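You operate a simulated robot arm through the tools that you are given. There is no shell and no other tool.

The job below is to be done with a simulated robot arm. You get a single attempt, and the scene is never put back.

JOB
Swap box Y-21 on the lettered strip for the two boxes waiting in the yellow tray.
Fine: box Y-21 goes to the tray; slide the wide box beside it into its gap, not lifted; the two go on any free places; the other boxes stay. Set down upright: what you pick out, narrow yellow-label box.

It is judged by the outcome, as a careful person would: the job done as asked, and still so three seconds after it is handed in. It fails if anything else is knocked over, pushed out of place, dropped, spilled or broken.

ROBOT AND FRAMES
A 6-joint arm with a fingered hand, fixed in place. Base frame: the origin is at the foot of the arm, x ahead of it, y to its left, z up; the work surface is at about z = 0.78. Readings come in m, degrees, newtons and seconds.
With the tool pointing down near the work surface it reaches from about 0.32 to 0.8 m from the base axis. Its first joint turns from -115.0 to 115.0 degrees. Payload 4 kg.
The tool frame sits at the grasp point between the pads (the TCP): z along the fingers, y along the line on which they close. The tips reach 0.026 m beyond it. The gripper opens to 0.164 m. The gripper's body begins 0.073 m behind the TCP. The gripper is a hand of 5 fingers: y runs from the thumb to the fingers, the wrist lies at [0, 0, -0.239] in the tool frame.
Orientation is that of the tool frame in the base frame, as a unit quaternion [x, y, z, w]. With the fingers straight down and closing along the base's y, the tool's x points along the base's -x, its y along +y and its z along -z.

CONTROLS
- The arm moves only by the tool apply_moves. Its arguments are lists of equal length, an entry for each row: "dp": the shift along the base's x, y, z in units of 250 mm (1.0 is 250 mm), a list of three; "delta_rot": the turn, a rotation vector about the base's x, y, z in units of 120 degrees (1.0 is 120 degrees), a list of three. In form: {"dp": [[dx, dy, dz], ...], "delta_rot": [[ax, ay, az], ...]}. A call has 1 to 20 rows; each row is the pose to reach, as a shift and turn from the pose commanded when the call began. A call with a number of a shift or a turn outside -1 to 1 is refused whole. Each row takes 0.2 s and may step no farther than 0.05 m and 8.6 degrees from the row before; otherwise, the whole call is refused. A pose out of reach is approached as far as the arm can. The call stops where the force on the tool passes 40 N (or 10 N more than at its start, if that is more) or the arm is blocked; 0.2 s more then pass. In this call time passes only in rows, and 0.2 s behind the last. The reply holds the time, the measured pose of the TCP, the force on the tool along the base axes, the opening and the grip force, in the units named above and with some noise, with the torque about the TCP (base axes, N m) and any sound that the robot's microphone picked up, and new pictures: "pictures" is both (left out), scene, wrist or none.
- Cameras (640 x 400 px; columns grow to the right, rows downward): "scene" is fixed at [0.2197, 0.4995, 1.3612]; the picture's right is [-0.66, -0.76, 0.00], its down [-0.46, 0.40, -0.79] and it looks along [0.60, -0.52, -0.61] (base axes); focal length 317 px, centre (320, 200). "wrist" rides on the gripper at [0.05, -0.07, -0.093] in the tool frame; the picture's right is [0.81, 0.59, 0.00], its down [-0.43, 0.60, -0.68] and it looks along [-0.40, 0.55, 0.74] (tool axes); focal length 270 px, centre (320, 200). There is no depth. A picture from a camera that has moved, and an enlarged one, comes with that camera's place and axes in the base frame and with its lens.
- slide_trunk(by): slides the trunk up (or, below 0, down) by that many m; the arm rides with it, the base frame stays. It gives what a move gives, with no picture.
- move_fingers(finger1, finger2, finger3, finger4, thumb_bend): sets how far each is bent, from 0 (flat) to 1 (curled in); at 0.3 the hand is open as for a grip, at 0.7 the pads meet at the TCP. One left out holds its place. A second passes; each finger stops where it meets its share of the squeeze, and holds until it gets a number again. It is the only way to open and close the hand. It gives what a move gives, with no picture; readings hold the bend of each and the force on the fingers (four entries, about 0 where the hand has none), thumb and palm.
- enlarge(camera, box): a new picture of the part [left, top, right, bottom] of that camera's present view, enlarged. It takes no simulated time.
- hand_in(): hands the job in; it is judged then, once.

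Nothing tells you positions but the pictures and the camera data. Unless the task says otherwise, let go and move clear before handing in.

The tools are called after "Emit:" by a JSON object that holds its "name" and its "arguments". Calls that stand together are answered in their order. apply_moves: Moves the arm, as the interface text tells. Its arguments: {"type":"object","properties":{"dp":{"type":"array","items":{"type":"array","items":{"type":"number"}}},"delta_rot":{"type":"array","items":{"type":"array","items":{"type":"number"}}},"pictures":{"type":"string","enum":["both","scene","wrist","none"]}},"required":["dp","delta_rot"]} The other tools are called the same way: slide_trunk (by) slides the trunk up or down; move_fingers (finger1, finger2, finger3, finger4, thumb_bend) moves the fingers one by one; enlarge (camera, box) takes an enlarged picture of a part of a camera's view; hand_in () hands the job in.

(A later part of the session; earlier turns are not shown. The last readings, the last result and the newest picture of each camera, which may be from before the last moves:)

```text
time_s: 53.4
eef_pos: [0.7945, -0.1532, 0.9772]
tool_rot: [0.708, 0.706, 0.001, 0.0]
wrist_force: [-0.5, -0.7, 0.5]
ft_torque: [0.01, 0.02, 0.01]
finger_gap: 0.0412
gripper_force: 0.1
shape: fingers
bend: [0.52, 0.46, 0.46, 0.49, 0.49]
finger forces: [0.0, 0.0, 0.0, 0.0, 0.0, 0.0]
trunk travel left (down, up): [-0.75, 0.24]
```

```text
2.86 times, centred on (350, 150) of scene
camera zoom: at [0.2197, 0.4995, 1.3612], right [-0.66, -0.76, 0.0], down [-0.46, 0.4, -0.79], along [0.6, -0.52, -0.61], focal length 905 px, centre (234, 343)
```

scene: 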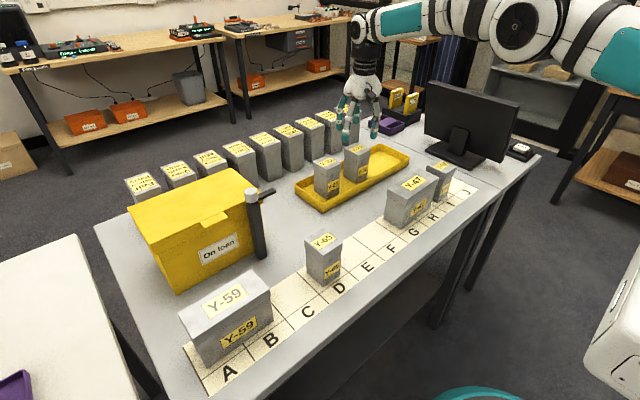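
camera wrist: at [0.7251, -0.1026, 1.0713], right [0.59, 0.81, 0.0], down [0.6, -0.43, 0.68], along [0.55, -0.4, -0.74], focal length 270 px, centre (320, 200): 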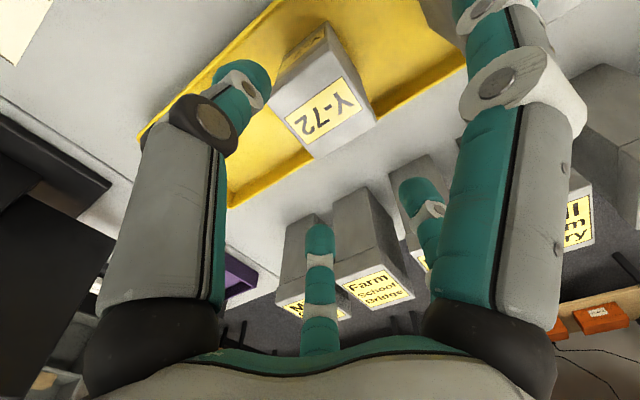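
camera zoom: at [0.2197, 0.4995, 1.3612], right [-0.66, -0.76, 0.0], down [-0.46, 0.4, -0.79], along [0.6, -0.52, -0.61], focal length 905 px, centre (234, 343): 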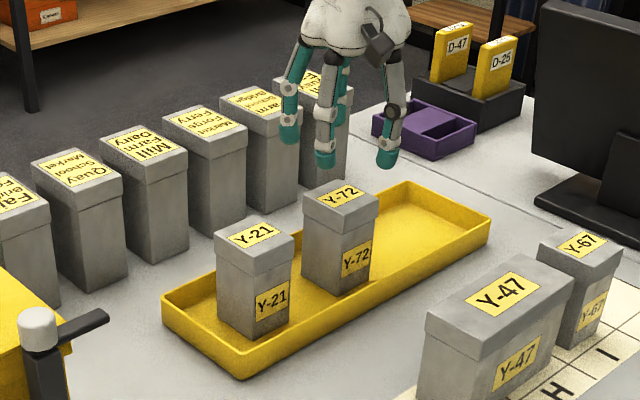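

Y-72's centre is at about (0.795, -0.151). I'll centre on it and go down with the fingers pre-bent.

Emit:
{"name": "apply_moves", "arguments": {"dp": [[0.001, 0.01, -0.1], [0.001, 0.01, -0.2], [0.001, 0.01, -0.3], [0.001, 0.01, -0.4], [0.001, 0.01, -0.506], [0.001, 0.01, -0.506]], "delta_rot": [[0, 0, 0], [0, 0, 0], [0, 0, 0], [0, 0, 0], [0, 0, 0], [0, 0, 0]]}}

Emit:
{"name": "enlarge", "arguments": {"camera": "scene", "box": [300, 110, 410, 220]}}

```text
time_s: 54.8
eef_pos: [0.7942, -0.1499, 0.8501]
tool_rot: [0.707, 0.707, 0.001, 0.0]
wrist_force: [-0.3, 1.0, 0.7]
ft_torque: [0.0, -0.01, -0.02]
finger_gap: 0.0416
gripper_force: 0.0
shape: fingers
bend: [0.52, 0.46, 0.46, 0.49, 0.49]
finger forces: [0.0, 0.0, 0.1, 0.0, 0.1, 0.0]
trunk travel left (down, up): [-0.75, 0.24]
camera wrist: at [0.7242, -0.0997, 0.9439], right [0.59, 0.81, 0.0], down [0.6, -0.43, 0.68], along [0.55, -0.4, -0.74], focal length 270 px, centre (320, 200)
```

scene: 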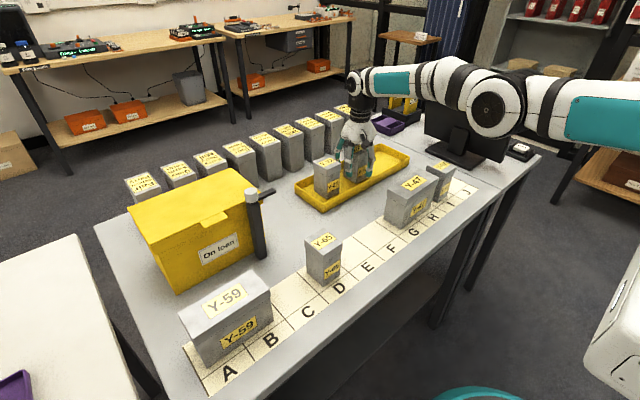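
wrist: 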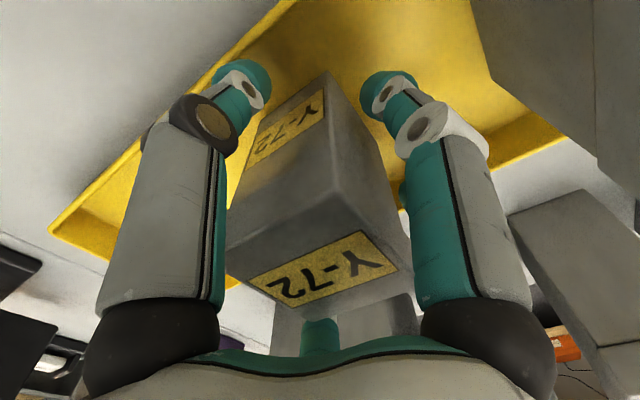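

```text
3.64 times, centred on (355, 165) of scene
camera zoom: at [0.2197, 0.4995, 1.3612], right [-0.66, -0.76, 0.0], down [-0.46, 0.4, -0.79], along [0.6, -0.52, -0.61], focal length 1152 px, centre (193, 327)
```

zoom: 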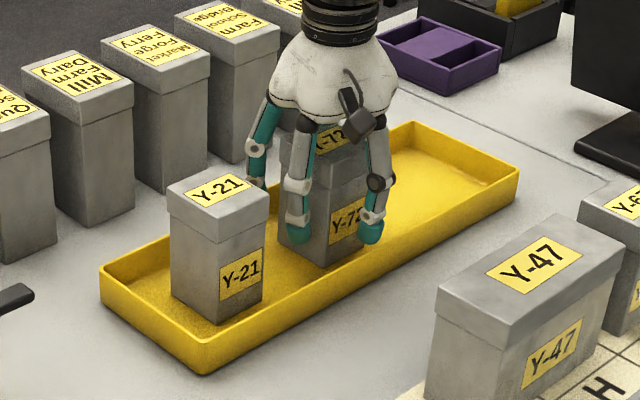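

No contact, and the hand is centred. I'll close on Y-72.

Emit:
{"name": "move_fingers", "arguments": {"finger2": 0.56, "finger3": 0.56, "thumb_bend": 0.57}}

Emit:
{"name": "move_fingers", "arguments": {"finger2": 0.66, "finger3": 0.66, "thumb_bend": 0.66}}

```text
time_s: 55.8
eef_pos: [0.7935, -0.1485, 0.8498]
tool_rot: [0.707, 0.707, 0.0, -0.001]
wrist_force: [1.2, -1.0, -0.2]
ft_torque: [-0.02, 0.0, -0.02]
finger_gap: 0.0347
gripper_force: 2.5
shape: fingers
bend: [0.52, 0.54, 0.54, 0.49, 0.55]
finger forces: [0.0, 1.6, 1.5, 0.0, 2.4, 0.0]
trunk travel left (down, up): [-0.75, 0.24]
```

```text
time_s: 56.8
eef_pos: [0.7949, -0.1496, 0.8512]
tool_rot: [0.707, 0.707, 0.0, 0.0]
wrist_force: [-1.8, -0.3, 2.7]
ft_torque: [-0.01, 0.08, -0.01]
finger_gap: 0.0337
gripper_force: 13.8
shape: fingers
bend: [0.52, 0.55, 0.55, 0.49, 0.58]
finger forces: [0.0, 6.7, 6.7, 0.0, 15.0, 0.0]
trunk travel left (down, up): [-0.75, 0.24]
```

Good grip. I'll lift Y-72 and carry it over place E at about (0.573, 0.0945).

Emit:
{"name": "apply_moves", "arguments": {"dp": [[0, 0, 0.08], [0, 0, 0.22], [0, 0, 0.36], [0, 0, 0.48], [0, 0, 0.6], [-0.098, 0.109, 0.6], [-0.196, 0.218, 0.6], [-0.295, 0.327, 0.6], [-0.393, 0.436, 0.6], [-0.491, 0.545, 0.6], [-0.589, 0.654, 0.6], [-0.688, 0.763, 0.6], [-0.786, 0.872, 0.6], [-0.884, 0.981, 0.6], [-0.884, 0.981, 0.6]], "delta_rot": [[0, 0, 0], [0, 0, 0], [0, 0, 0], [0, 0, 0], [0, 0, 0], [0, 0, 0], [0, 0, 0], [0, 0, 0], [0, 0, 0], [0, 0, 0], [0, 0, 0], [0, 0, 0], [0, 0, 0], [0, 0, 0], [0, 0, 0]]}}

Emit:
{"name": "enlarge", "arguments": {"camera": "wrist", "box": [180, 0, 460, 180]}}

Emit:
{"name": "enlarge", "arguments": {"camera": "scene", "box": [280, 120, 420, 300]}}

```text
time_s: 60.0
eef_pos: [0.5745, 0.096, 0.9985]
tool_rot: [0.707, 0.707, 0.0, 0.0]
wrist_force: [0.8, -0.3, -2.8]
ft_torque: [-0.03, -0.02, -0.01]
finger_gap: 0.033
gripper_force: 13.2
shape: fingers
bend: [0.52, 0.55, 0.55, 0.49, 0.58]
finger forces: [0.1, 6.7, 6.7, 0.1, 13.5, 0.0]
trunk travel left (down, up): [-0.75, 0.24]
camera wrist: at [0.5042, 0.1456, 1.092], right [0.59, 0.81, 0.0], down [0.6, -0.43, 0.68], along [0.55, -0.4, -0.74], focal length 270 px, centre (320, 200)
```

scene: 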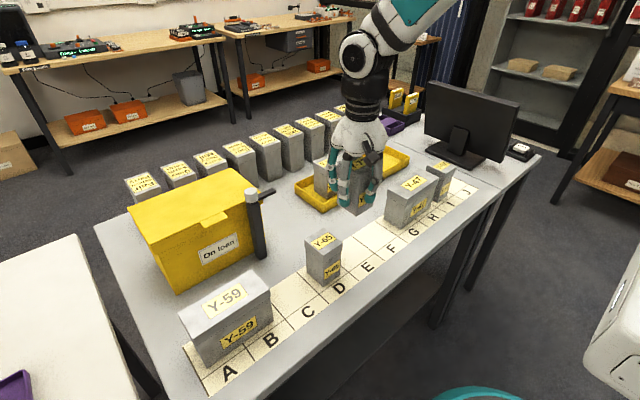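
wrist: 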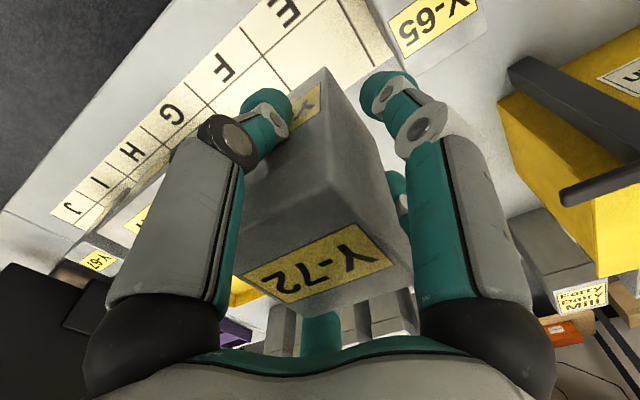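

```text
2.22 times, centred on (320, 90) of wrist
camera zoom: at [0.5042, 0.1456, 1.092], right [0.59, 0.81, 0.0], down [0.6, -0.43, 0.68], along [0.55, -0.4, -0.74], focal length 601 px, centre (320, 444)
```

zoom: 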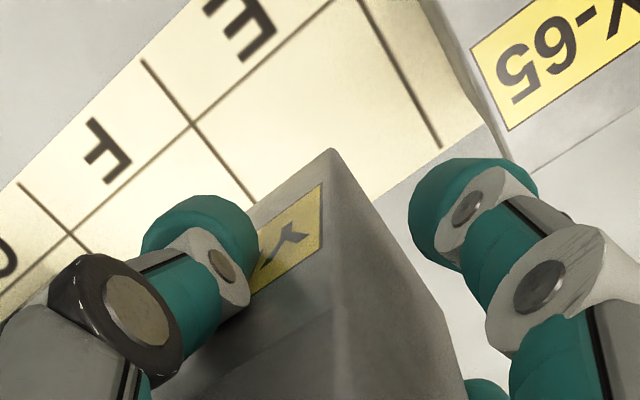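

```text
2.22 times, centred on (350, 210) of scene
camera zoom: at [0.2197, 0.4995, 1.3612], right [-0.66, -0.76, 0.0], down [-0.46, 0.4, -0.79], along [0.6, -0.52, -0.61], focal length 704 px, centre (253, 178)
```

zoom: 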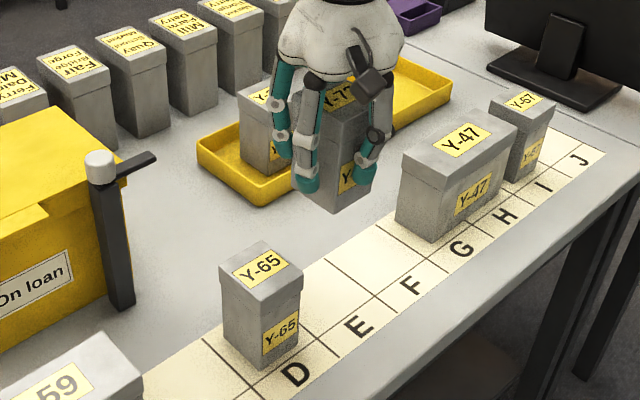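

It's well aligned over E. I'll lower it, shading 2 mm away from Y-65 for finger clearance.

Emit:
{"name": "apply_moves", "arguments": {"dp": [[-0.004, -0.01, -0.12], [-0.004, -0.01, -0.24], [-0.004, -0.01, -0.34], [-0.004, -0.01, -0.42], [-0.004, -0.01, -0.5], [-0.004, -0.01, -0.56], [-0.004, -0.01, -0.582], [-0.004, -0.01, -0.582]], "delta_rot": [[0, 0, 0], [0, 0, 0], [0, 0, 0], [0, 0, 0], [0, 0, 0], [0, 0, 0], [0, 0, 0], [0, 0, 0]]}}

Emit:
{"name": "enlarge", "arguments": {"camera": "scene", "box": [290, 150, 410, 300]}}

```text
time_s: 61.8
eef_pos: [0.5741, 0.0921, 0.8537]
tool_rot: [0.707, 0.707, -0.001, 0.0]
wrist_force: [0.1, -0.5, -3.4]
ft_torque: [0.0, 0.01, 0.01]
finger_gap: 0.0334
gripper_force: 13.0
shape: fingers
bend: [0.52, 0.55, 0.55, 0.49, 0.58]
finger forces: [0.0, 6.8, 6.7, 0.1, 13.6, 0.1]
trunk travel left (down, up): [-0.75, 0.24]
camera wrist: at [0.5037, 0.1424, 0.9471], right [0.59, 0.81, 0.0], down [0.6, -0.43, 0.68], along [0.55, -0.4, -0.74], focal length 270 px, centre (320, 200)
```

scene: 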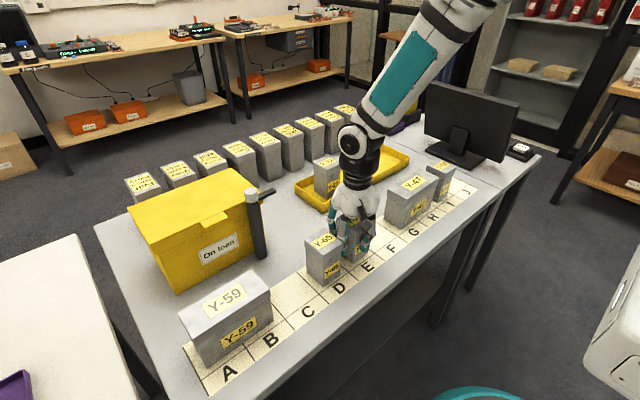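
wrist: 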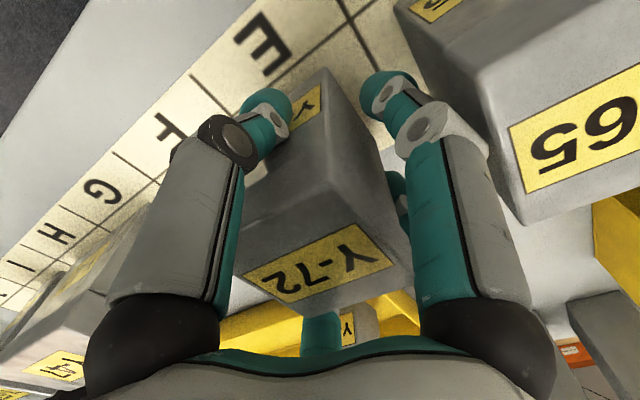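

```text
2.67 times, centred on (350, 225) of scene
camera zoom: at [0.2197, 0.4995, 1.3612], right [-0.66, -0.76, 0.0], down [-0.46, 0.4, -0.79], along [0.6, -0.52, -0.61], focal length 845 px, centre (240, 133)
```

zoom: 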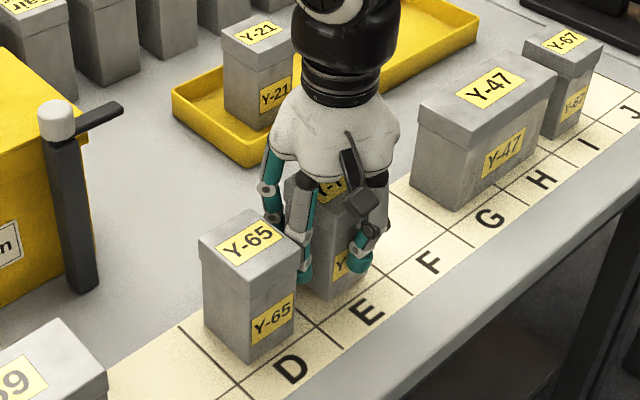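

Clear of Y-65, with no side forces. I'll ease it down to contact.

Emit:
{"name": "apply_moves", "arguments": {"dp": [[0, 0, -0.008], [0, 0, -0.016], [0, 0, -0.016]], "delta_rot": [[0, 0, 0], [0, 0, 0], [0, 0, 0]], "pictures": "none"}}

Emit:
{"name": "apply_moves", "arguments": {"dp": [[0, 0, -0.004], [0, 0, -0.008], [0, 0, -0.008]], "delta_rot": [[0, 0, 0], [0, 0, 0], [0, 0, 0]], "pictures": "none"}}

```text
time_s: 62.6
eef_pos: [0.5746, 0.0919, 0.8498]
tool_rot: [0.708, 0.706, 0.0, -0.001]
wrist_force: [-0.3, 0.1, -2.0]
ft_torque: [0.0, 0.01, 0.01]
finger_gap: 0.0332
gripper_force: 13.4
shape: fingers
bend: [0.52, 0.55, 0.55, 0.49, 0.58]
finger forces: [0.1, 6.7, 6.7, 0.0, 13.5, 0.0]
trunk travel left (down, up): [-0.75, 0.24]
```

```text
time_s: 63.4
eef_pos: [0.5738, 0.0925, 0.8484]
tool_rot: [0.707, 0.707, 0.0, 0.0]
wrist_force: [1.3, 0.7, -1.5]
ft_torque: [-0.01, 0.0, 0.01]
finger_gap: 0.0333
gripper_force: 13.6
shape: fingers
bend: [0.52, 0.55, 0.55, 0.49, 0.58]
finger forces: [0.0, 6.9, 6.7, 0.1, 13.6, 0.0]
trunk travel left (down, up): [-0.75, 0.24]
```

Emit:
{"name": "apply_moves", "arguments": {"dp": [[0, 0, -0.005], [0, 0, -0.01], [0, 0, -0.01]], "delta_rot": [[0, 0, 0], [0, 0, 0], [0, 0, 0]], "pictures": "none"}}

```text
time_s: 64.2
eef_pos: [0.5747, 0.0929, 0.8464]
tool_rot: [0.708, 0.707, 0.0, 0.0]
wrist_force: [1.2, 1.9, -0.5]
ft_torque: [0.01, 0.05, -0.01]
finger_gap: 0.0333
gripper_force: 13.9
shape: fingers
bend: [0.52, 0.55, 0.55, 0.49, 0.58]
finger forces: [0.0, 7.1, 6.8, 0.1, 13.7, 0.0]
trunk travel left (down, up): [-0.75, 0.24]
```

Emit:
{"name": "apply_moves", "arguments": {"dp": [[0, 0, -0.003], [0, 0, -0.005], [0, 0, -0.005]], "delta_rot": [[0, 0, 0], [0, 0, 0], [0, 0, 0]], "pictures": "none"}}

```text
time_s: 65.0
eef_pos: [0.5737, 0.0926, 0.8457]
tool_rot: [0.707, 0.707, 0.001, 0.001]
wrist_force: [0.7, 0.8, 6.1]
ft_torque: [0.01, 0.01, -0.03]
finger_gap: 0.033
gripper_force: 14.4
shape: fingers
bend: [0.52, 0.55, 0.55, 0.49, 0.58]
finger forces: [0.0, 7.8, 7.3, 0.0, 13.8, 0.1]
trunk travel left (down, up): [-0.75, 0.24]
```

Y-72 is standing on E. I'll release and rise, leaving finger 1 where it is so it can't touch Y-65.

Emit:
{"name": "move_fingers", "arguments": {"finger2": 0.52, "finger3": 0.52, "thumb_bend": 0.53}}

Emit:
{"name": "move_fingers", "arguments": {"finger2": 0.44, "finger3": 0.44, "thumb_bend": 0.44}}

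Emit:
{"name": "apply_moves", "arguments": {"dp": [[0, 0, 0.06], [0, 0, 0.14], [0, 0, 0.28], [0, 0, 0.44], [0, 0, 0.6], [0, 0, 0.6]], "delta_rot": [[0, 0, 0], [0, 0, 0], [0, 0, 0], [0, 0, 0], [0, 0, 0], [0, 0, 0]]}}

Emit:
{"name": "enlarge", "arguments": {"camera": "scene", "box": [290, 150, 480, 300]}}

```text
time_s: 66.0
eef_pos: [0.5744, 0.0922, 0.8455]
tool_rot: [0.707, 0.707, 0.0, 0.0]
wrist_force: [0.3, 0.1, -0.1]
ft_torque: [0.0, -0.03, 0.01]
finger_gap: 0.0363
gripper_force: 0.7
shape: fingers
bend: [0.52, 0.52, 0.52, 0.49, 0.53]
finger forces: [0.1, 0.1, 0.1, 0.0, 0.1, 0.0]
trunk travel left (down, up): [-0.75, 0.24]
```

```text
time_s: 67.0
eef_pos: [0.5745, 0.0923, 0.8442]
tool_rot: [0.707, 0.707, 0.0, 0.0]
wrist_force: [0.4, 0.2, 0.1]
ft_torque: [0.0, -0.03, 0.03]
finger_gap: 0.0487
gripper_force: 0.1
shape: fingers
bend: [0.52, 0.44, 0.44, 0.49, 0.44]
finger forces: [0.1, 0.1, 0.1, 0.1, 0.0, 0.1]
trunk travel left (down, up): [-0.75, 0.24]
```

```text
time_s: 68.4
eef_pos: [0.5748, 0.0946, 0.9955]
tool_rot: [0.707, 0.707, 0.0, 0.001]
wrist_force: [0.0, -0.7, 0.0]
ft_torque: [0.02, 0.03, 0.03]
finger_gap: 0.0491
gripper_force: 0.1
shape: fingers
bend: [0.52, 0.44, 0.44, 0.49, 0.44]
finger forces: [0.0, 0.0, 0.1, 0.0, 0.0, 0.0]
trunk travel left (down, up): [-0.75, 0.24]
camera wrist: at [0.5046, 0.145, 1.0892], right [0.59, 0.81, 0.0], down [0.6, -0.43, 0.68], along [0.55, -0.4, -0.74], focal length 270 px, centre (320, 200)
```

scene: 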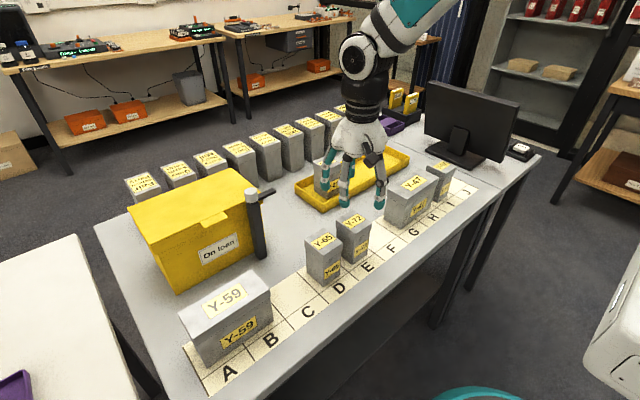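
wrist: 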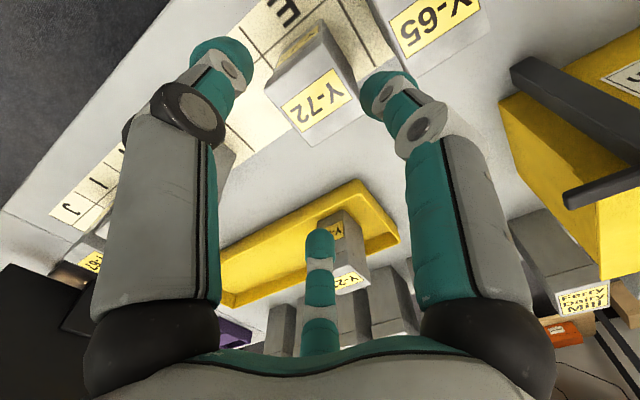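

```text
2.67 times, centred on (385, 225) of scene
camera zoom: at [0.2197, 0.4995, 1.3612], right [-0.66, -0.76, 0.0], down [-0.46, 0.4, -0.79], along [0.6, -0.52, -0.61], focal length 845 px, centre (147, 133)
```

zoom: 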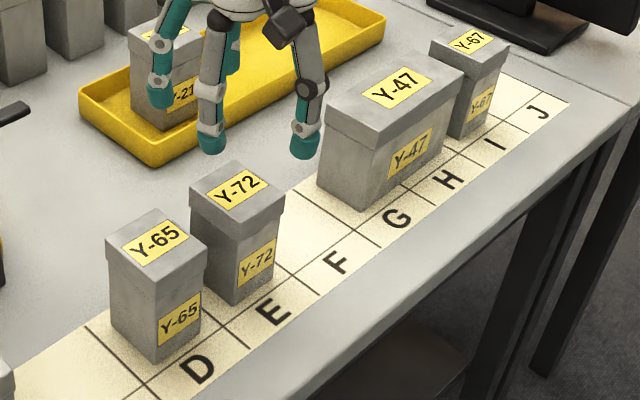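

Both boxes stand well on D and E. Now for Y-47: I'll turn the hand back so the thumb points to -y. The thumb can then go into the gap between Y-47 and Y-67 and push Y-47 toward F, with the other fingers straddling it.

Emit:
{"name": "move_fingers", "arguments": {"finger1": 0.3, "finger2": 0.3, "finger3": 0.3, "finger4": 0.3, "thumb_bend": 0.47}}

Emit:
{"name": "apply_moves", "arguments": {"dp": [[0, 0, 0.06], [0, 0, 0.16], [0, -0.083, 0.16], [0, -0.166, 0.16], [0, -0.25, 0.16], [0, -0.333, 0.16], [0, -0.417, 0.16], [0, -0.5, 0.16], [0, -0.583, 0.16], [0, -0.667, 0.16], [0, -0.75, 0.16], [0, -0.833, 0.16], [0, -0.917, 0.16], [0, -1.0, 0.16], [0, -1.0, 0.16]], "delta_rot": [[0, 0, 0], [0, 0, 0], [0, 0, 0.0625], [0, 0, 0.125], [0, 0, 0.1875], [0, 0, 0.25], [0, 0, 0.3125], [0, 0, 0.375], [0, 0, 0.4375], [0, 0, 0.5], [0, 0, 0.5625], [0, 0, 0.625], [0, 0, 0.6875], [0, 0, 0.75], [0, 0, 0.75]]}}

Emit:
{"name": "enlarge", "arguments": {"camera": "wrist", "box": [200, 0, 440, 200]}}

Emit:
{"name": "enlarge", "arguments": {"camera": "scene", "box": [350, 90, 490, 240]}}

```text
time_s: 69.4
eef_pos: [0.5738, 0.0948, 0.9947]
tool_rot: [0.707, 0.707, 0.0, 0.0]
wrist_force: [0.3, 0.1, 0.2]
ft_torque: [0.06, -0.02, -0.03]
finger_gap: 0.075
gripper_force: 0.1
shape: fingers
bend: [0.3, 0.3, 0.3, 0.3, 0.47]
finger forces: [0.1, 0.0, 0.0, 0.1, 0.0, 0.0]
trunk travel left (down, up): [-0.75, 0.24]
```

```text
time_s: 72.6
eef_pos: [0.5737, -0.1571, 1.034]
tool_rot: [-0.001, 1.0, 0.0, 0.0]
wrist_force: [-0.3, 0.1, -0.1]
ft_torque: [0.02, 0.01, 0.02]
finger_gap: 0.075
gripper_force: 0.1
shape: fingers
bend: [0.3, 0.3, 0.3, 0.3, 0.47]
finger forces: [0.1, 0.0, 0.0, 0.1, 0.1, 0.0]
trunk travel left (down, up): [-0.75, 0.24]
camera wrist: at [0.5224, -0.2264, 1.1284], right [-0.81, 0.59, 0.0], down [0.43, 0.6, 0.68], along [0.4, 0.55, -0.74], focal length 270 px, centre (320, 200)
```

scene: 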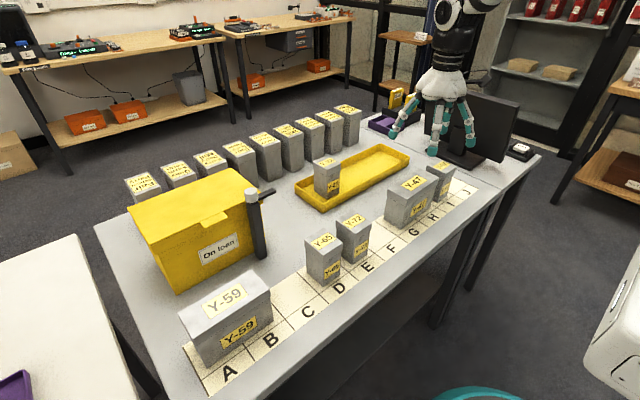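
wrist: 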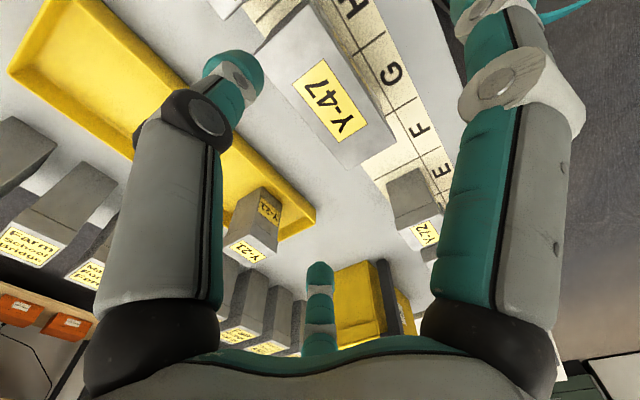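

```text
2.00 times, centred on (320, 100) of wrist
camera zoom: at [0.5224, -0.2264, 1.1284], right [-0.81, 0.59, 0.0], down [0.43, 0.6, 0.68], along [0.4, 0.55, -0.74], focal length 541 px, centre (320, 400)
```

zoom: 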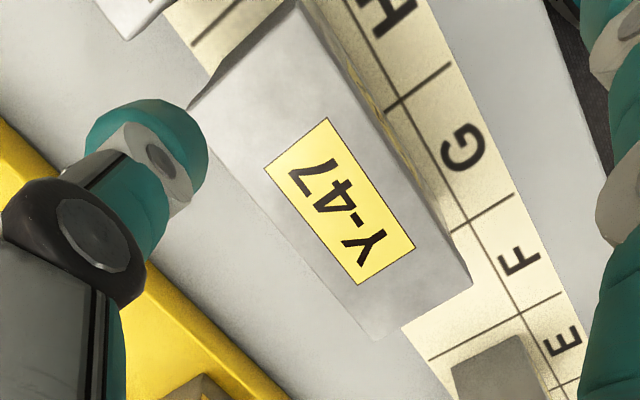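

```text
2.67 times, centred on (420, 165) of scene
camera zoom: at [0.2197, 0.4995, 1.3612], right [-0.66, -0.76, 0.0], down [-0.46, 0.4, -0.79], along [0.6, -0.52, -0.61], focal length 845 px, centre (53, 293)
```

zoom: 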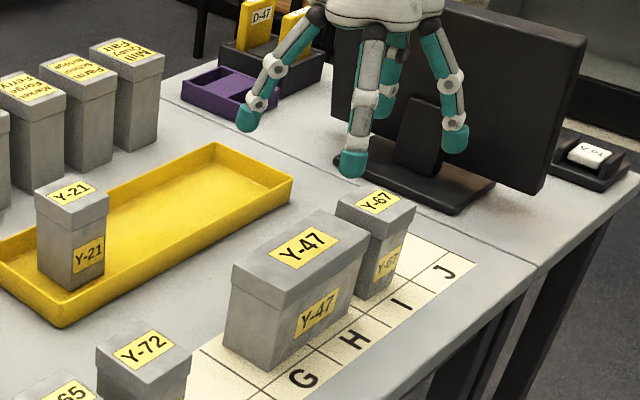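

Y-47's lid spans y ≈ -0.210 to -0.064 and Y-67's begins at about -0.238, so the gap is too tight to start the thumb in. I'll do it in two stages. First I turn the hand -36°, so that one finger points along +y into free space and fingers 1 and 3 can hold Y-47's long sides. I tow it about 45 mm with that grip, then regrip for the rest.

Emit:
{"name": "move_fingers", "arguments": {"finger1": 0.3, "finger2": 0.3, "finger3": 0.3, "finger4": 0.15, "thumb_bend": 0.15}}

Emit:
{"name": "apply_moves", "arguments": {"dp": [[0, 0.042, 0], [0, 0.083, 0], [0, 0.125, 0], [0, 0.166, 0], [0, 0.208, 0], [0, 0.208, -0.1], [0, 0.208, -0.18], [0, 0.208, -0.18]], "delta_rot": [[0, 0, -0.06], [0, 0, -0.12], [0, 0, -0.18], [0, 0, -0.24], [0, 0, -0.3], [0, 0, -0.3], [0, 0, -0.3], [0, 0, -0.3]]}}

Emit:
{"name": "enlarge", "arguments": {"camera": "scene", "box": [340, 110, 480, 250]}}

Emit:
{"name": "enlarge", "arguments": {"camera": "wrist", "box": [180, 0, 460, 200]}}

```text
time_s: 73.6
eef_pos: [0.5736, -0.1566, 1.0346]
tool_rot: [0.0, 1.0, 0.001, 0.0]
wrist_force: [-0.1, 0.3, 0.9]
ft_torque: [0.0, 0.0, 0.01]
finger_gap: 0.1028
gripper_force: 0.0
shape: fingers
bend: [0.3, 0.3, 0.3, 0.15, 0.15]
finger forces: [0.0, 0.0, 0.0, 0.1, 0.1, 0.1]
trunk travel left (down, up): [-0.75, 0.24]
```

```text
time_s: 75.4
eef_pos: [0.5719, -0.1055, 0.9888]
tool_rot: [0.309, 0.951, 0.0, 0.001]
wrist_force: [1.0, -0.4, -0.1]
ft_torque: [0.02, 0.03, -0.02]
finger_gap: 0.1028
gripper_force: 0.0
shape: fingers
bend: [0.3, 0.3, 0.3, 0.15, 0.15]
finger forces: [0.1, 0.0, 0.0, 0.0, 0.0, 0.0]
trunk travel left (down, up): [-0.75, 0.24]
camera wrist: at [0.4897, -0.1318, 1.0837], right [-0.31, 0.95, 0.0], down [0.7, 0.23, 0.68], along [0.64, 0.21, -0.74], focal length 270 px, centre (320, 200)
```

scene: 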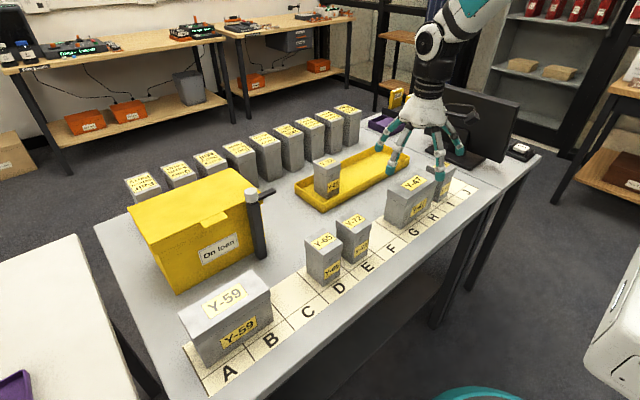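
wrist: 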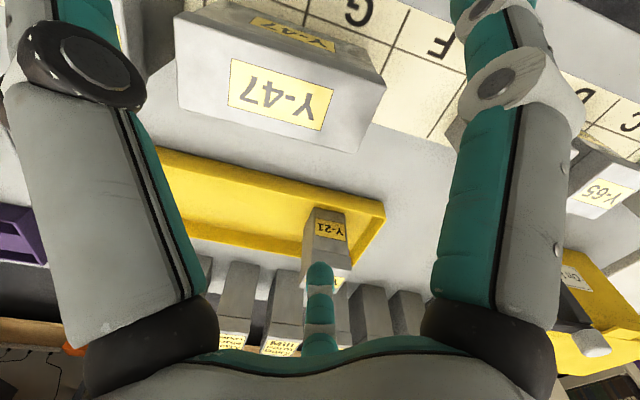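

```text
2.86 times, centred on (410, 180) of scene
camera zoom: at [0.2197, 0.4995, 1.3612], right [-0.66, -0.76, 0.0], down [-0.46, 0.4, -0.79], along [0.6, -0.52, -0.61], focal length 905 px, centre (63, 257)
```

zoom: 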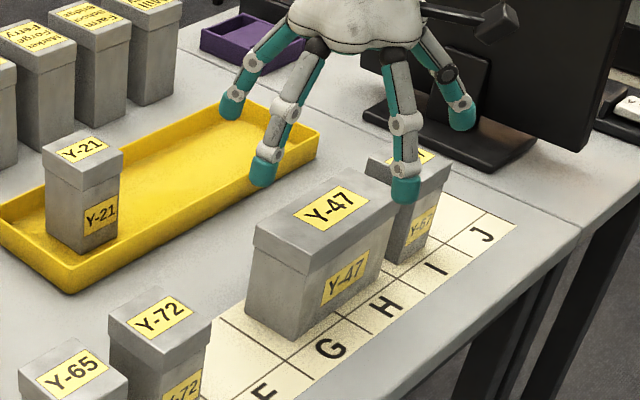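

```text
2.00 times, centred on (320, 100) of wrist
camera zoom: at [0.4897, -0.1318, 1.0837], right [-0.31, 0.95, 0.0], down [0.7, 0.23, 0.68], along [0.64, 0.21, -0.74], focal length 541 px, centre (320, 400)
```

zoom: 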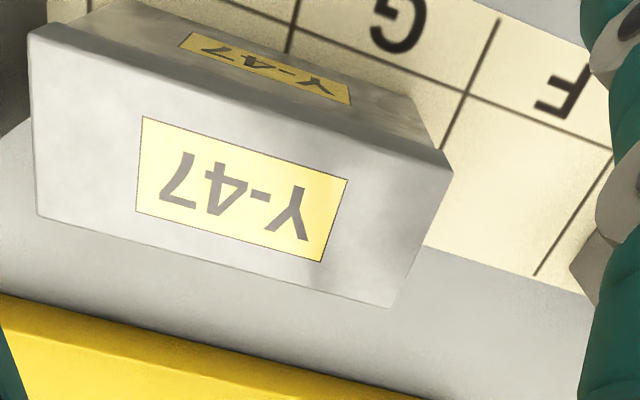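

Alignment is good: Y-47's centre is at about (0.574, -0.136), so finger 4 nudged it about 5 mm earlier. F/G is at y=-0.0405, so it needs to move about +95 mm in total. I'll open the rear pair wider and go down around it.

Emit:
{"name": "move_fingers", "arguments": {"finger4": 0.05, "thumb_bend": 0.05}}

Emit:
{"name": "apply_moves", "arguments": {"dp": [[0.008, 0, -0.1], [0.008, 0, -0.2], [0.008, 0, -0.3], [0.008, 0, -0.4], [0.008, 0, -0.5], [0.008, 0, -0.575], [0.008, 0, -0.575]], "delta_rot": [[0, 0, 0], [0, 0, 0], [0, 0, 0], [0, 0, 0], [0, 0, 0], [0, 0, 0], [0, 0, 0]]}}

Emit:
{"name": "enlarge", "arguments": {"camera": "scene", "box": [350, 130, 470, 260]}}

```text
time_s: 76.4
eef_pos: [0.5705, -0.105, 0.9893]
tool_rot: [0.309, 0.951, -0.001, 0.001]
wrist_force: [0.2, -0.1, -0.2]
ft_torque: [-0.03, -0.01, 0.0]
finger_gap: 0.1106
gripper_force: 0.0
shape: fingers
bend: [0.3, 0.3, 0.3, 0.06, 0.05]
finger forces: [0.1, 0.0, 0.2, 0.0, 0.0, 0.0]
trunk travel left (down, up): [-0.75, 0.24]
```

```text
time_s: 78.0
eef_pos: [0.5761, -0.1054, 0.8459]
tool_rot: [0.309, 0.951, 0.0, 0.0]
wrist_force: [-0.1, 0.8, -1.1]
ft_torque: [0.02, -0.01, 0.01]
finger_gap: 0.1104
gripper_force: 0.2
shape: fingers
bend: [0.3, 0.3, 0.3, 0.06, 0.05]
finger forces: [0.0, 0.0, 0.1, 0.1, 0.0, 0.0]
trunk travel left (down, up): [-0.75, 0.24]
camera wrist: at [0.4933, -0.1324, 0.9395], right [-0.31, 0.95, 0.0], down [0.7, 0.23, 0.68], along [0.64, 0.21, -0.74], focal length 270 px, centre (320, 200)
```

scene: 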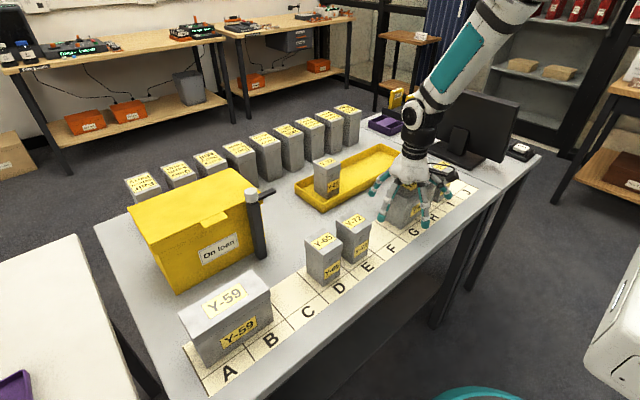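
wrist: 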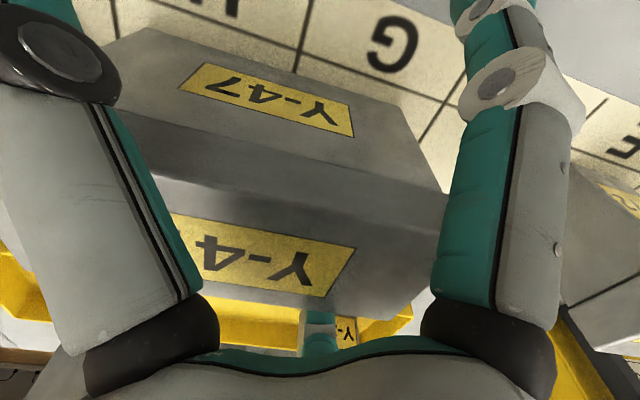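

```text
3.08 times, centred on (410, 195) of scene
camera zoom: at [0.2197, 0.4995, 1.3612], right [-0.66, -0.76, 0.0], down [-0.46, 0.4, -0.79], along [0.6, -0.52, -0.61], focal length 975 px, centre (43, 215)
```

zoom: 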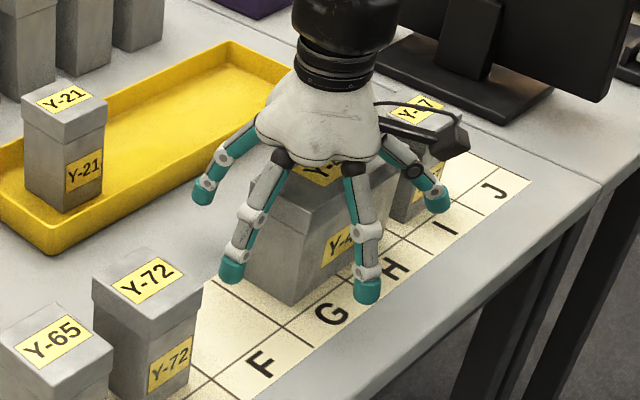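

No contact anywhere. I'll close fingers 1 and 3 lightly onto Y-47's long sides.

Emit:
{"name": "move_fingers", "arguments": {"finger1": 0.5, "finger3": 0.5}}

Emit:
{"name": "move_fingers", "arguments": {"finger1": 0.57, "finger3": 0.57}}

Emit:
{"name": "enlarge", "arguments": {"camera": "scene", "box": [350, 130, 470, 260]}}

Emit:
{"name": "enlarge", "arguments": {"camera": "wrist", "box": [0, 0, 640, 400]}}

```text
time_s: 79.0
eef_pos: [0.5748, -0.1057, 0.8451]
tool_rot: [0.309, 0.951, -0.001, 0.0]
wrist_force: [0.2, 0.2, 0.8]
ft_torque: [-0.04, -0.01, -0.01]
finger_gap: 0.1013
gripper_force: 0.1
shape: fingers
bend: [0.5, 0.3, 0.5, 0.06, 0.05]
finger forces: [0.0, 0.0, 0.0, 0.1, 0.0, 0.0]
trunk travel left (down, up): [-0.75, 0.24]
```

```text
time_s: 80.0
eef_pos: [0.5752, -0.1047, 0.8441]
tool_rot: [0.308, 0.951, 0.001, 0.001]
wrist_force: [-0.2, 0.5, 0.6]
ft_torque: [-0.02, -0.04, 0.03]
finger_gap: 0.1004
gripper_force: 0.8
shape: fingers
bend: [0.55, 0.3, 0.55, 0.06, 0.05]
finger forces: [1.4, 0.0, 0.5, 0.0, 0.0, 0.0]
trunk travel left (down, up): [-0.75, 0.24]
```

```text
3.08 times, centred on (410, 195) of scene
camera zoom: at [0.2197, 0.4995, 1.3612], right [-0.66, -0.76, 0.0], down [-0.46, 0.4, -0.79], along [0.6, -0.52, -0.61], focal length 975 px, centre (43, 215)
```

zoom: 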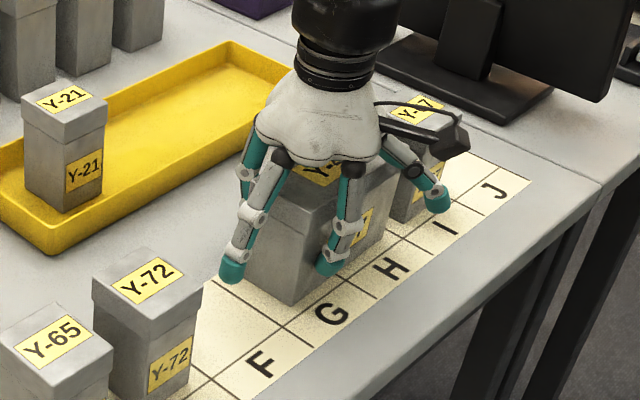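

```text
1.00 times, centred on (320, 200) of wrist (not enlarged: the box is as wide or as high as the picture)
camera zoom: at [0.4933, -0.1324, 0.9397], right [-0.31, 0.95, 0.0], down [0.7, 0.23, 0.68], along [0.64, 0.21, -0.74], focal length 270 px, centre (320, 200)
```

zoom: 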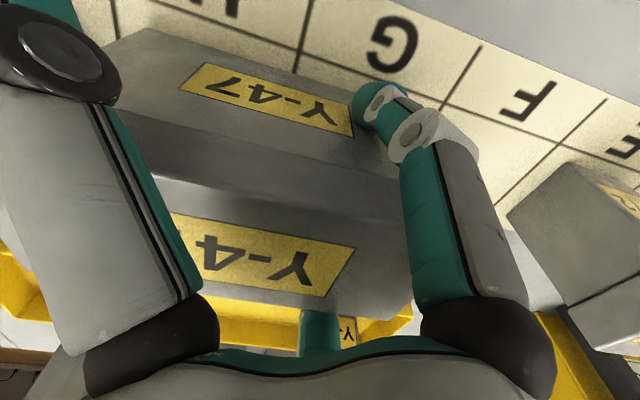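

Both are touching lightly and evenly. I'll firm up the squeeze.

Emit:
{"name": "move_fingers", "arguments": {"finger1": 0.63, "finger3": 0.63}}

```text
time_s: 81.0
eef_pos: [0.5756, -0.1048, 0.8452]
tool_rot: [0.309, 0.951, 0.0, 0.0]
wrist_force: [-0.7, 1.0, 0.0]
ft_torque: [0.04, -0.01, -0.02]
finger_gap: 0.0982
gripper_force: 6.9
shape: fingers
bend: [0.57, 0.3, 0.57, 0.06, 0.05]
finger forces: [6.7, 0.0, 6.5, 0.1, 0.0, 0.0]
trunk travel left (down, up): [-0.75, 0.24]
```

The grip is balanced at about 6.6 N a side. I'll tow 10 mm first, with a tiny downward bias so it can't lift.

Emit:
{"name": "apply_moves", "arguments": {"dp": [[0, 0, -0.004], [0, 0.013, -0.004], [0, 0.027, -0.004], [0, 0.04, -0.004], [0, 0.04, -0.004]], "delta_rot": [[0, 0, 0], [0, 0, 0], [0, 0, 0], [0, 0, 0], [0, 0, 0]]}}

Emit:
{"name": "enlarge", "arguments": {"camera": "scene", "box": [350, 130, 470, 260]}}

```text
time_s: 82.2
eef_pos: [0.5768, -0.0967, 0.8452]
tool_rot: [0.309, 0.951, 0.0, 0.0]
wrist_force: [-0.1, -2.5, 4.3]
ft_torque: [-0.06, -0.02, 0.0]
finger_gap: 0.0948
gripper_force: 7.1
shape: fingers
bend: [0.57, 0.3, 0.58, 0.06, 0.05]
finger forces: [7.1, 0.0, 7.2, 0.1, 0.1, 0.1]
trunk travel left (down, up): [-0.75, 0.24]
camera wrist: at [0.4939, -0.1225, 0.9389], right [-0.31, 0.95, 0.0], down [0.7, 0.23, 0.68], along [0.64, 0.21, -0.74], focal length 270 px, centre (320, 200)
```

scene: 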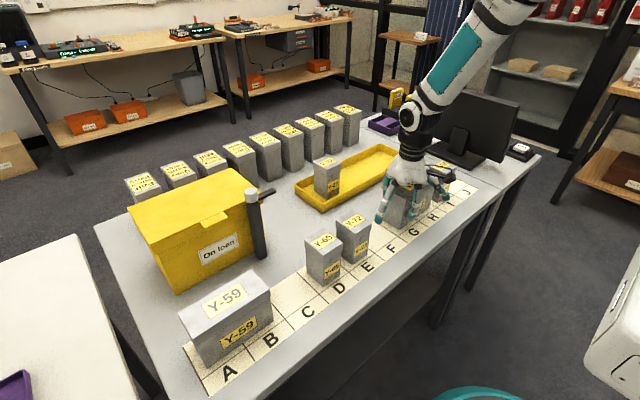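
wrist: 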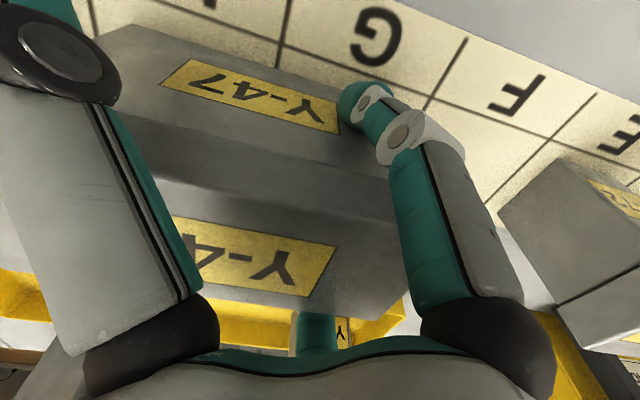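

```text
3.08 times, centred on (410, 195) of scene
camera zoom: at [0.2197, 0.4995, 1.3612], right [-0.66, -0.76, 0.0], down [-0.46, 0.4, -0.79], along [0.6, -0.52, -0.61], focal length 975 px, centre (43, 215)
```

zoom: 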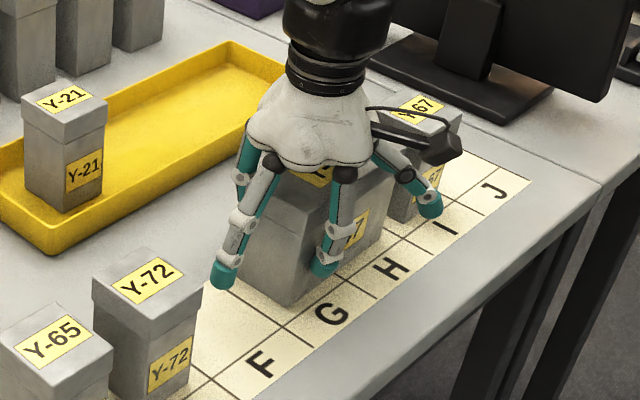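

The box stayed put and the fingers slipped. I'll remove the downward press and add squeeze, bringing the thumb and finger 4 onto the sides as well.

Emit:
{"name": "move_fingers", "arguments": {"finger1": 0.72, "finger3": 0.72}}

Emit:
{"name": "move_fingers", "arguments": {"finger4": 0.4, "thumb_bend": 0.4}}

Emit:
{"name": "enlarge", "arguments": {"camera": "wrist", "box": [0, 0, 640, 400]}}

Emit:
{"name": "enlarge", "arguments": {"camera": "scene", "box": [350, 130, 470, 260]}}

```text
time_s: 83.2
eef_pos: [0.5759, -0.0961, 0.8457]
tool_rot: [0.309, 0.951, 0.0, 0.0]
wrist_force: [-0.3, -1.4, 3.1]
ft_torque: [-0.02, -0.02, 0.0]
finger_gap: 0.0953
gripper_force: 8.0
shape: fingers
bend: [0.57, 0.3, 0.58, 0.06, 0.05]
finger forces: [8.4, 0.0, 8.8, 0.1, 0.1, 0.0]
trunk travel left (down, up): [-0.75, 0.24]
```

```text
time_s: 84.2
eef_pos: [0.576, -0.095, 0.8456]
tool_rot: [0.309, 0.951, 0.001, 0.0]
wrist_force: [-0.1, -4.0, 8.4]
ft_torque: [-0.17, -0.03, -0.02]
finger_gap: 0.0523
gripper_force: 18.9
shape: fingers
bend: [0.57, 0.3, 0.57, 0.37, 0.39]
finger forces: [8.7, 0.1, 9.1, 9.9, 10.6, 0.1]
trunk travel left (down, up): [-0.75, 0.24]
```

```text
1.00 times, centred on (320, 200) of wrist (not enlarged: the box is as wide or as high as the picture)
camera zoom: at [0.4937, -0.1228, 0.9391], right [-0.31, 0.95, 0.0], down [0.7, 0.23, 0.68], along [0.64, 0.21, -0.74], focal length 270 px, centre (320, 200)
```

zoom: 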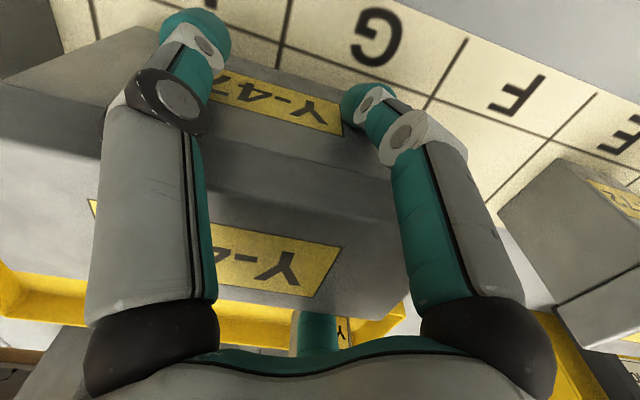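

```text
3.08 times, centred on (410, 195) of scene
camera zoom: at [0.2197, 0.4995, 1.3612], right [-0.66, -0.76, 0.0], down [-0.46, 0.4, -0.79], along [0.6, -0.52, -0.61], focal length 975 px, centre (43, 215)
```

zoom: 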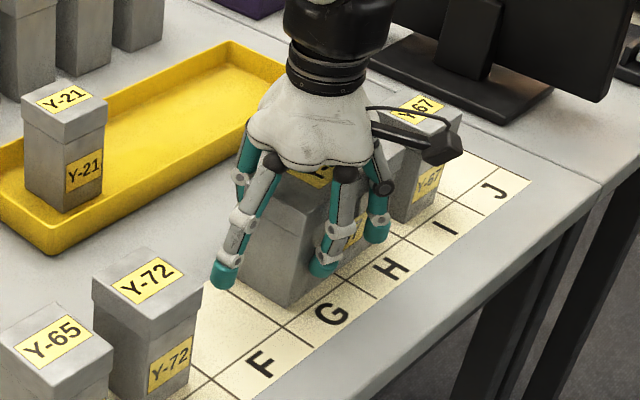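

All four now bear on the box, and the rear pair pushes partly toward +y. I'll relieve the downward press slightly and tow again.

Emit:
{"name": "apply_moves", "arguments": {"dp": [[0, 0.01, 0.003], [0, 0.02, 0.003], [0, 0.03, 0.003], [0, 0.04, 0.003], [0, 0.04, 0.003]], "delta_rot": [[0, 0, 0], [0, 0, 0], [0, 0, 0], [0, 0, 0], [0, 0, 0]]}}

Emit:
{"name": "enlarge", "arguments": {"camera": "scene", "box": [350, 130, 470, 260]}}

```text
time_s: 85.4
eef_pos: [0.5754, -0.0857, 0.8444]
tool_rot: [0.309, 0.951, 0.0, 0.0]
wrist_force: [-1.5, -3.0, 3.4]
ft_torque: [-0.13, -0.09, -0.06]
finger_gap: 0.0521
gripper_force: 18.6
shape: fingers
bend: [0.57, 0.3, 0.57, 0.37, 0.39]
finger forces: [8.4, 0.0, 9.1, 9.3, 10.3, 0.0]
trunk travel left (down, up): [-0.75, 0.24]
camera wrist: at [0.493, -0.1129, 0.9395], right [-0.31, 0.95, 0.0], down [0.7, 0.23, 0.68], along [0.64, 0.21, -0.74], focal length 270 px, centre (320, 200)
```

scene: 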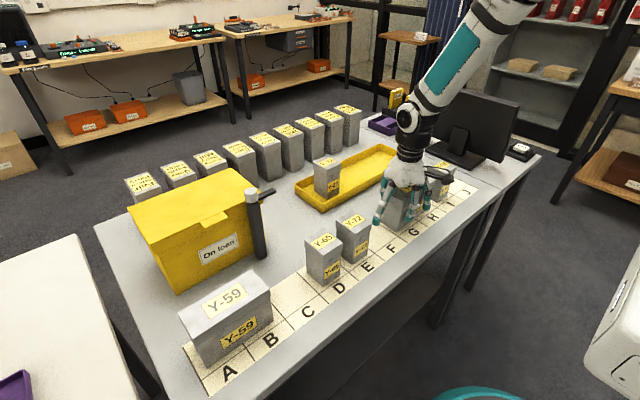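
wrist: 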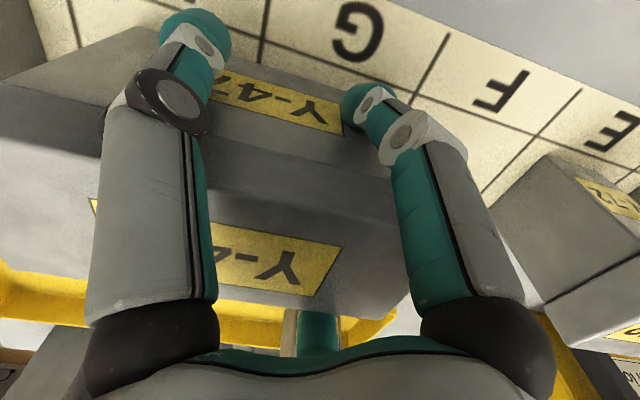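

```text
3.08 times, centred on (410, 195) of scene
camera zoom: at [0.2197, 0.4995, 1.3612], right [-0.66, -0.76, 0.0], down [-0.46, 0.4, -0.79], along [0.6, -0.52, -0.61], focal length 975 px, centre (43, 215)
```

zoom: 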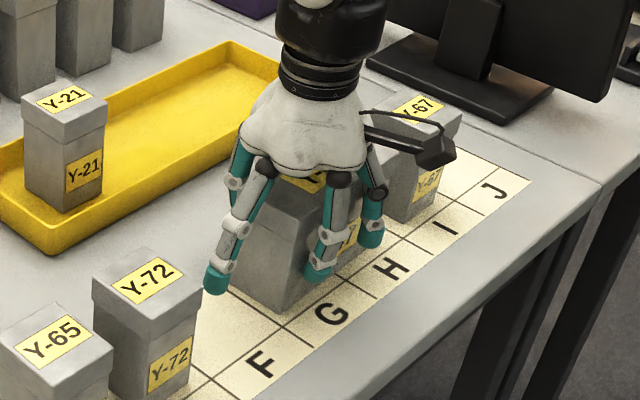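

The box now moves with the hand and stays flat on the table. I'll tuck finger 2 in a bit so it stays clear of Y-72, and tow another 50 mm.

Emit:
{"name": "move_fingers", "arguments": {"finger2": 0.42}}

Emit:
{"name": "apply_moves", "arguments": {"dp": [[0, 0.015, 0], [0, 0.035, 0], [0, 0.055, 0], [0, 0.075, 0], [0, 0.095, 0], [0, 0.115, 0], [0, 0.135, 0], [0, 0.155, 0], [0, 0.175, 0], [0, 0.2, 0], [0, 0.2, 0]], "delta_rot": [[0, 0, 0], [0, 0, 0], [0, 0, 0], [0, 0, 0], [0, 0, 0], [0, 0, 0], [0, 0, 0], [0, 0, 0], [0, 0, 0], [0, 0, 0], [0, 0, 0]]}}

Emit:
{"name": "enlarge", "arguments": {"camera": "scene", "box": [340, 140, 460, 270]}}

```text
time_s: 86.4
eef_pos: [0.5762, -0.0851, 0.8449]
tool_rot: [0.309, 0.951, -0.001, 0.0]
wrist_force: [-1.4, -2.4, 1.3]
ft_torque: [-0.1, -0.05, -0.11]
finger_gap: 0.0522
gripper_force: 18.7
shape: fingers
bend: [0.57, 0.42, 0.57, 0.38, 0.39]
finger forces: [8.6, 0.0, 8.7, 9.1, 10.4, 0.1]
trunk travel left (down, up): [-0.75, 0.24]
```

```text
time_s: 88.8
eef_pos: [0.5761, -0.0358, 0.846]
tool_rot: [0.309, 0.951, 0.0, 0.0]
wrist_force: [-0.7, -1.6, 2.0]
ft_torque: [-0.2, -0.04, -0.04]
finger_gap: 0.0517
gripper_force: 18.3
shape: fingers
bend: [0.57, 0.42, 0.57, 0.38, 0.39]
finger forces: [8.3, 0.0, 8.5, 9.3, 10.0, 0.0]
trunk travel left (down, up): [-0.75, 0.24]
camera wrist: at [0.4931, -0.0624, 0.9397], right [-0.31, 0.95, 0.0], down [0.7, 0.23, 0.68], along [0.64, 0.21, -0.74], focal length 270 px, centre (320, 200)
```

scene: 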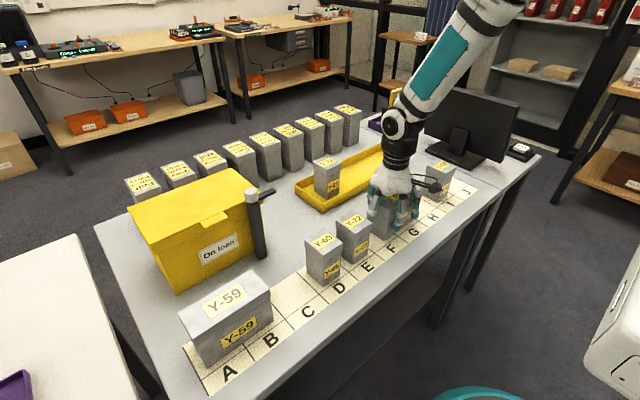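
wrist: 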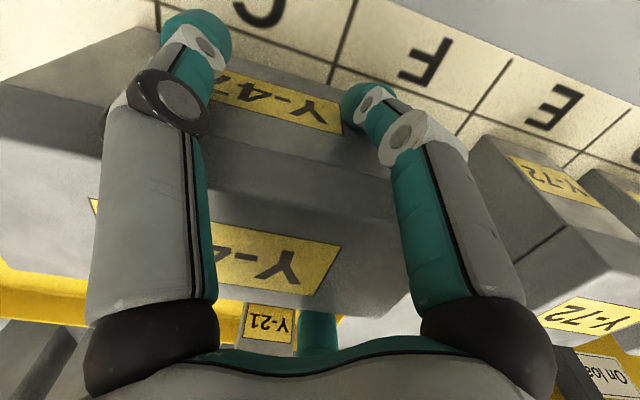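

```text
3.08 times, centred on (400, 205) of scene
camera zoom: at [0.2197, 0.4995, 1.3612], right [-0.66, -0.76, 0.0], down [-0.46, 0.4, -0.79], along [0.6, -0.52, -0.61], focal length 975 px, centre (74, 185)
```

zoom: 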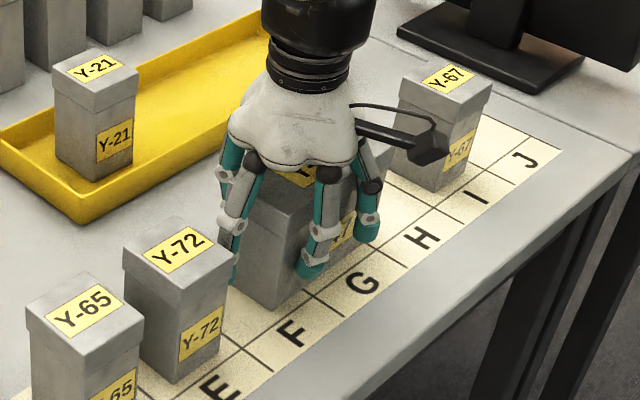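

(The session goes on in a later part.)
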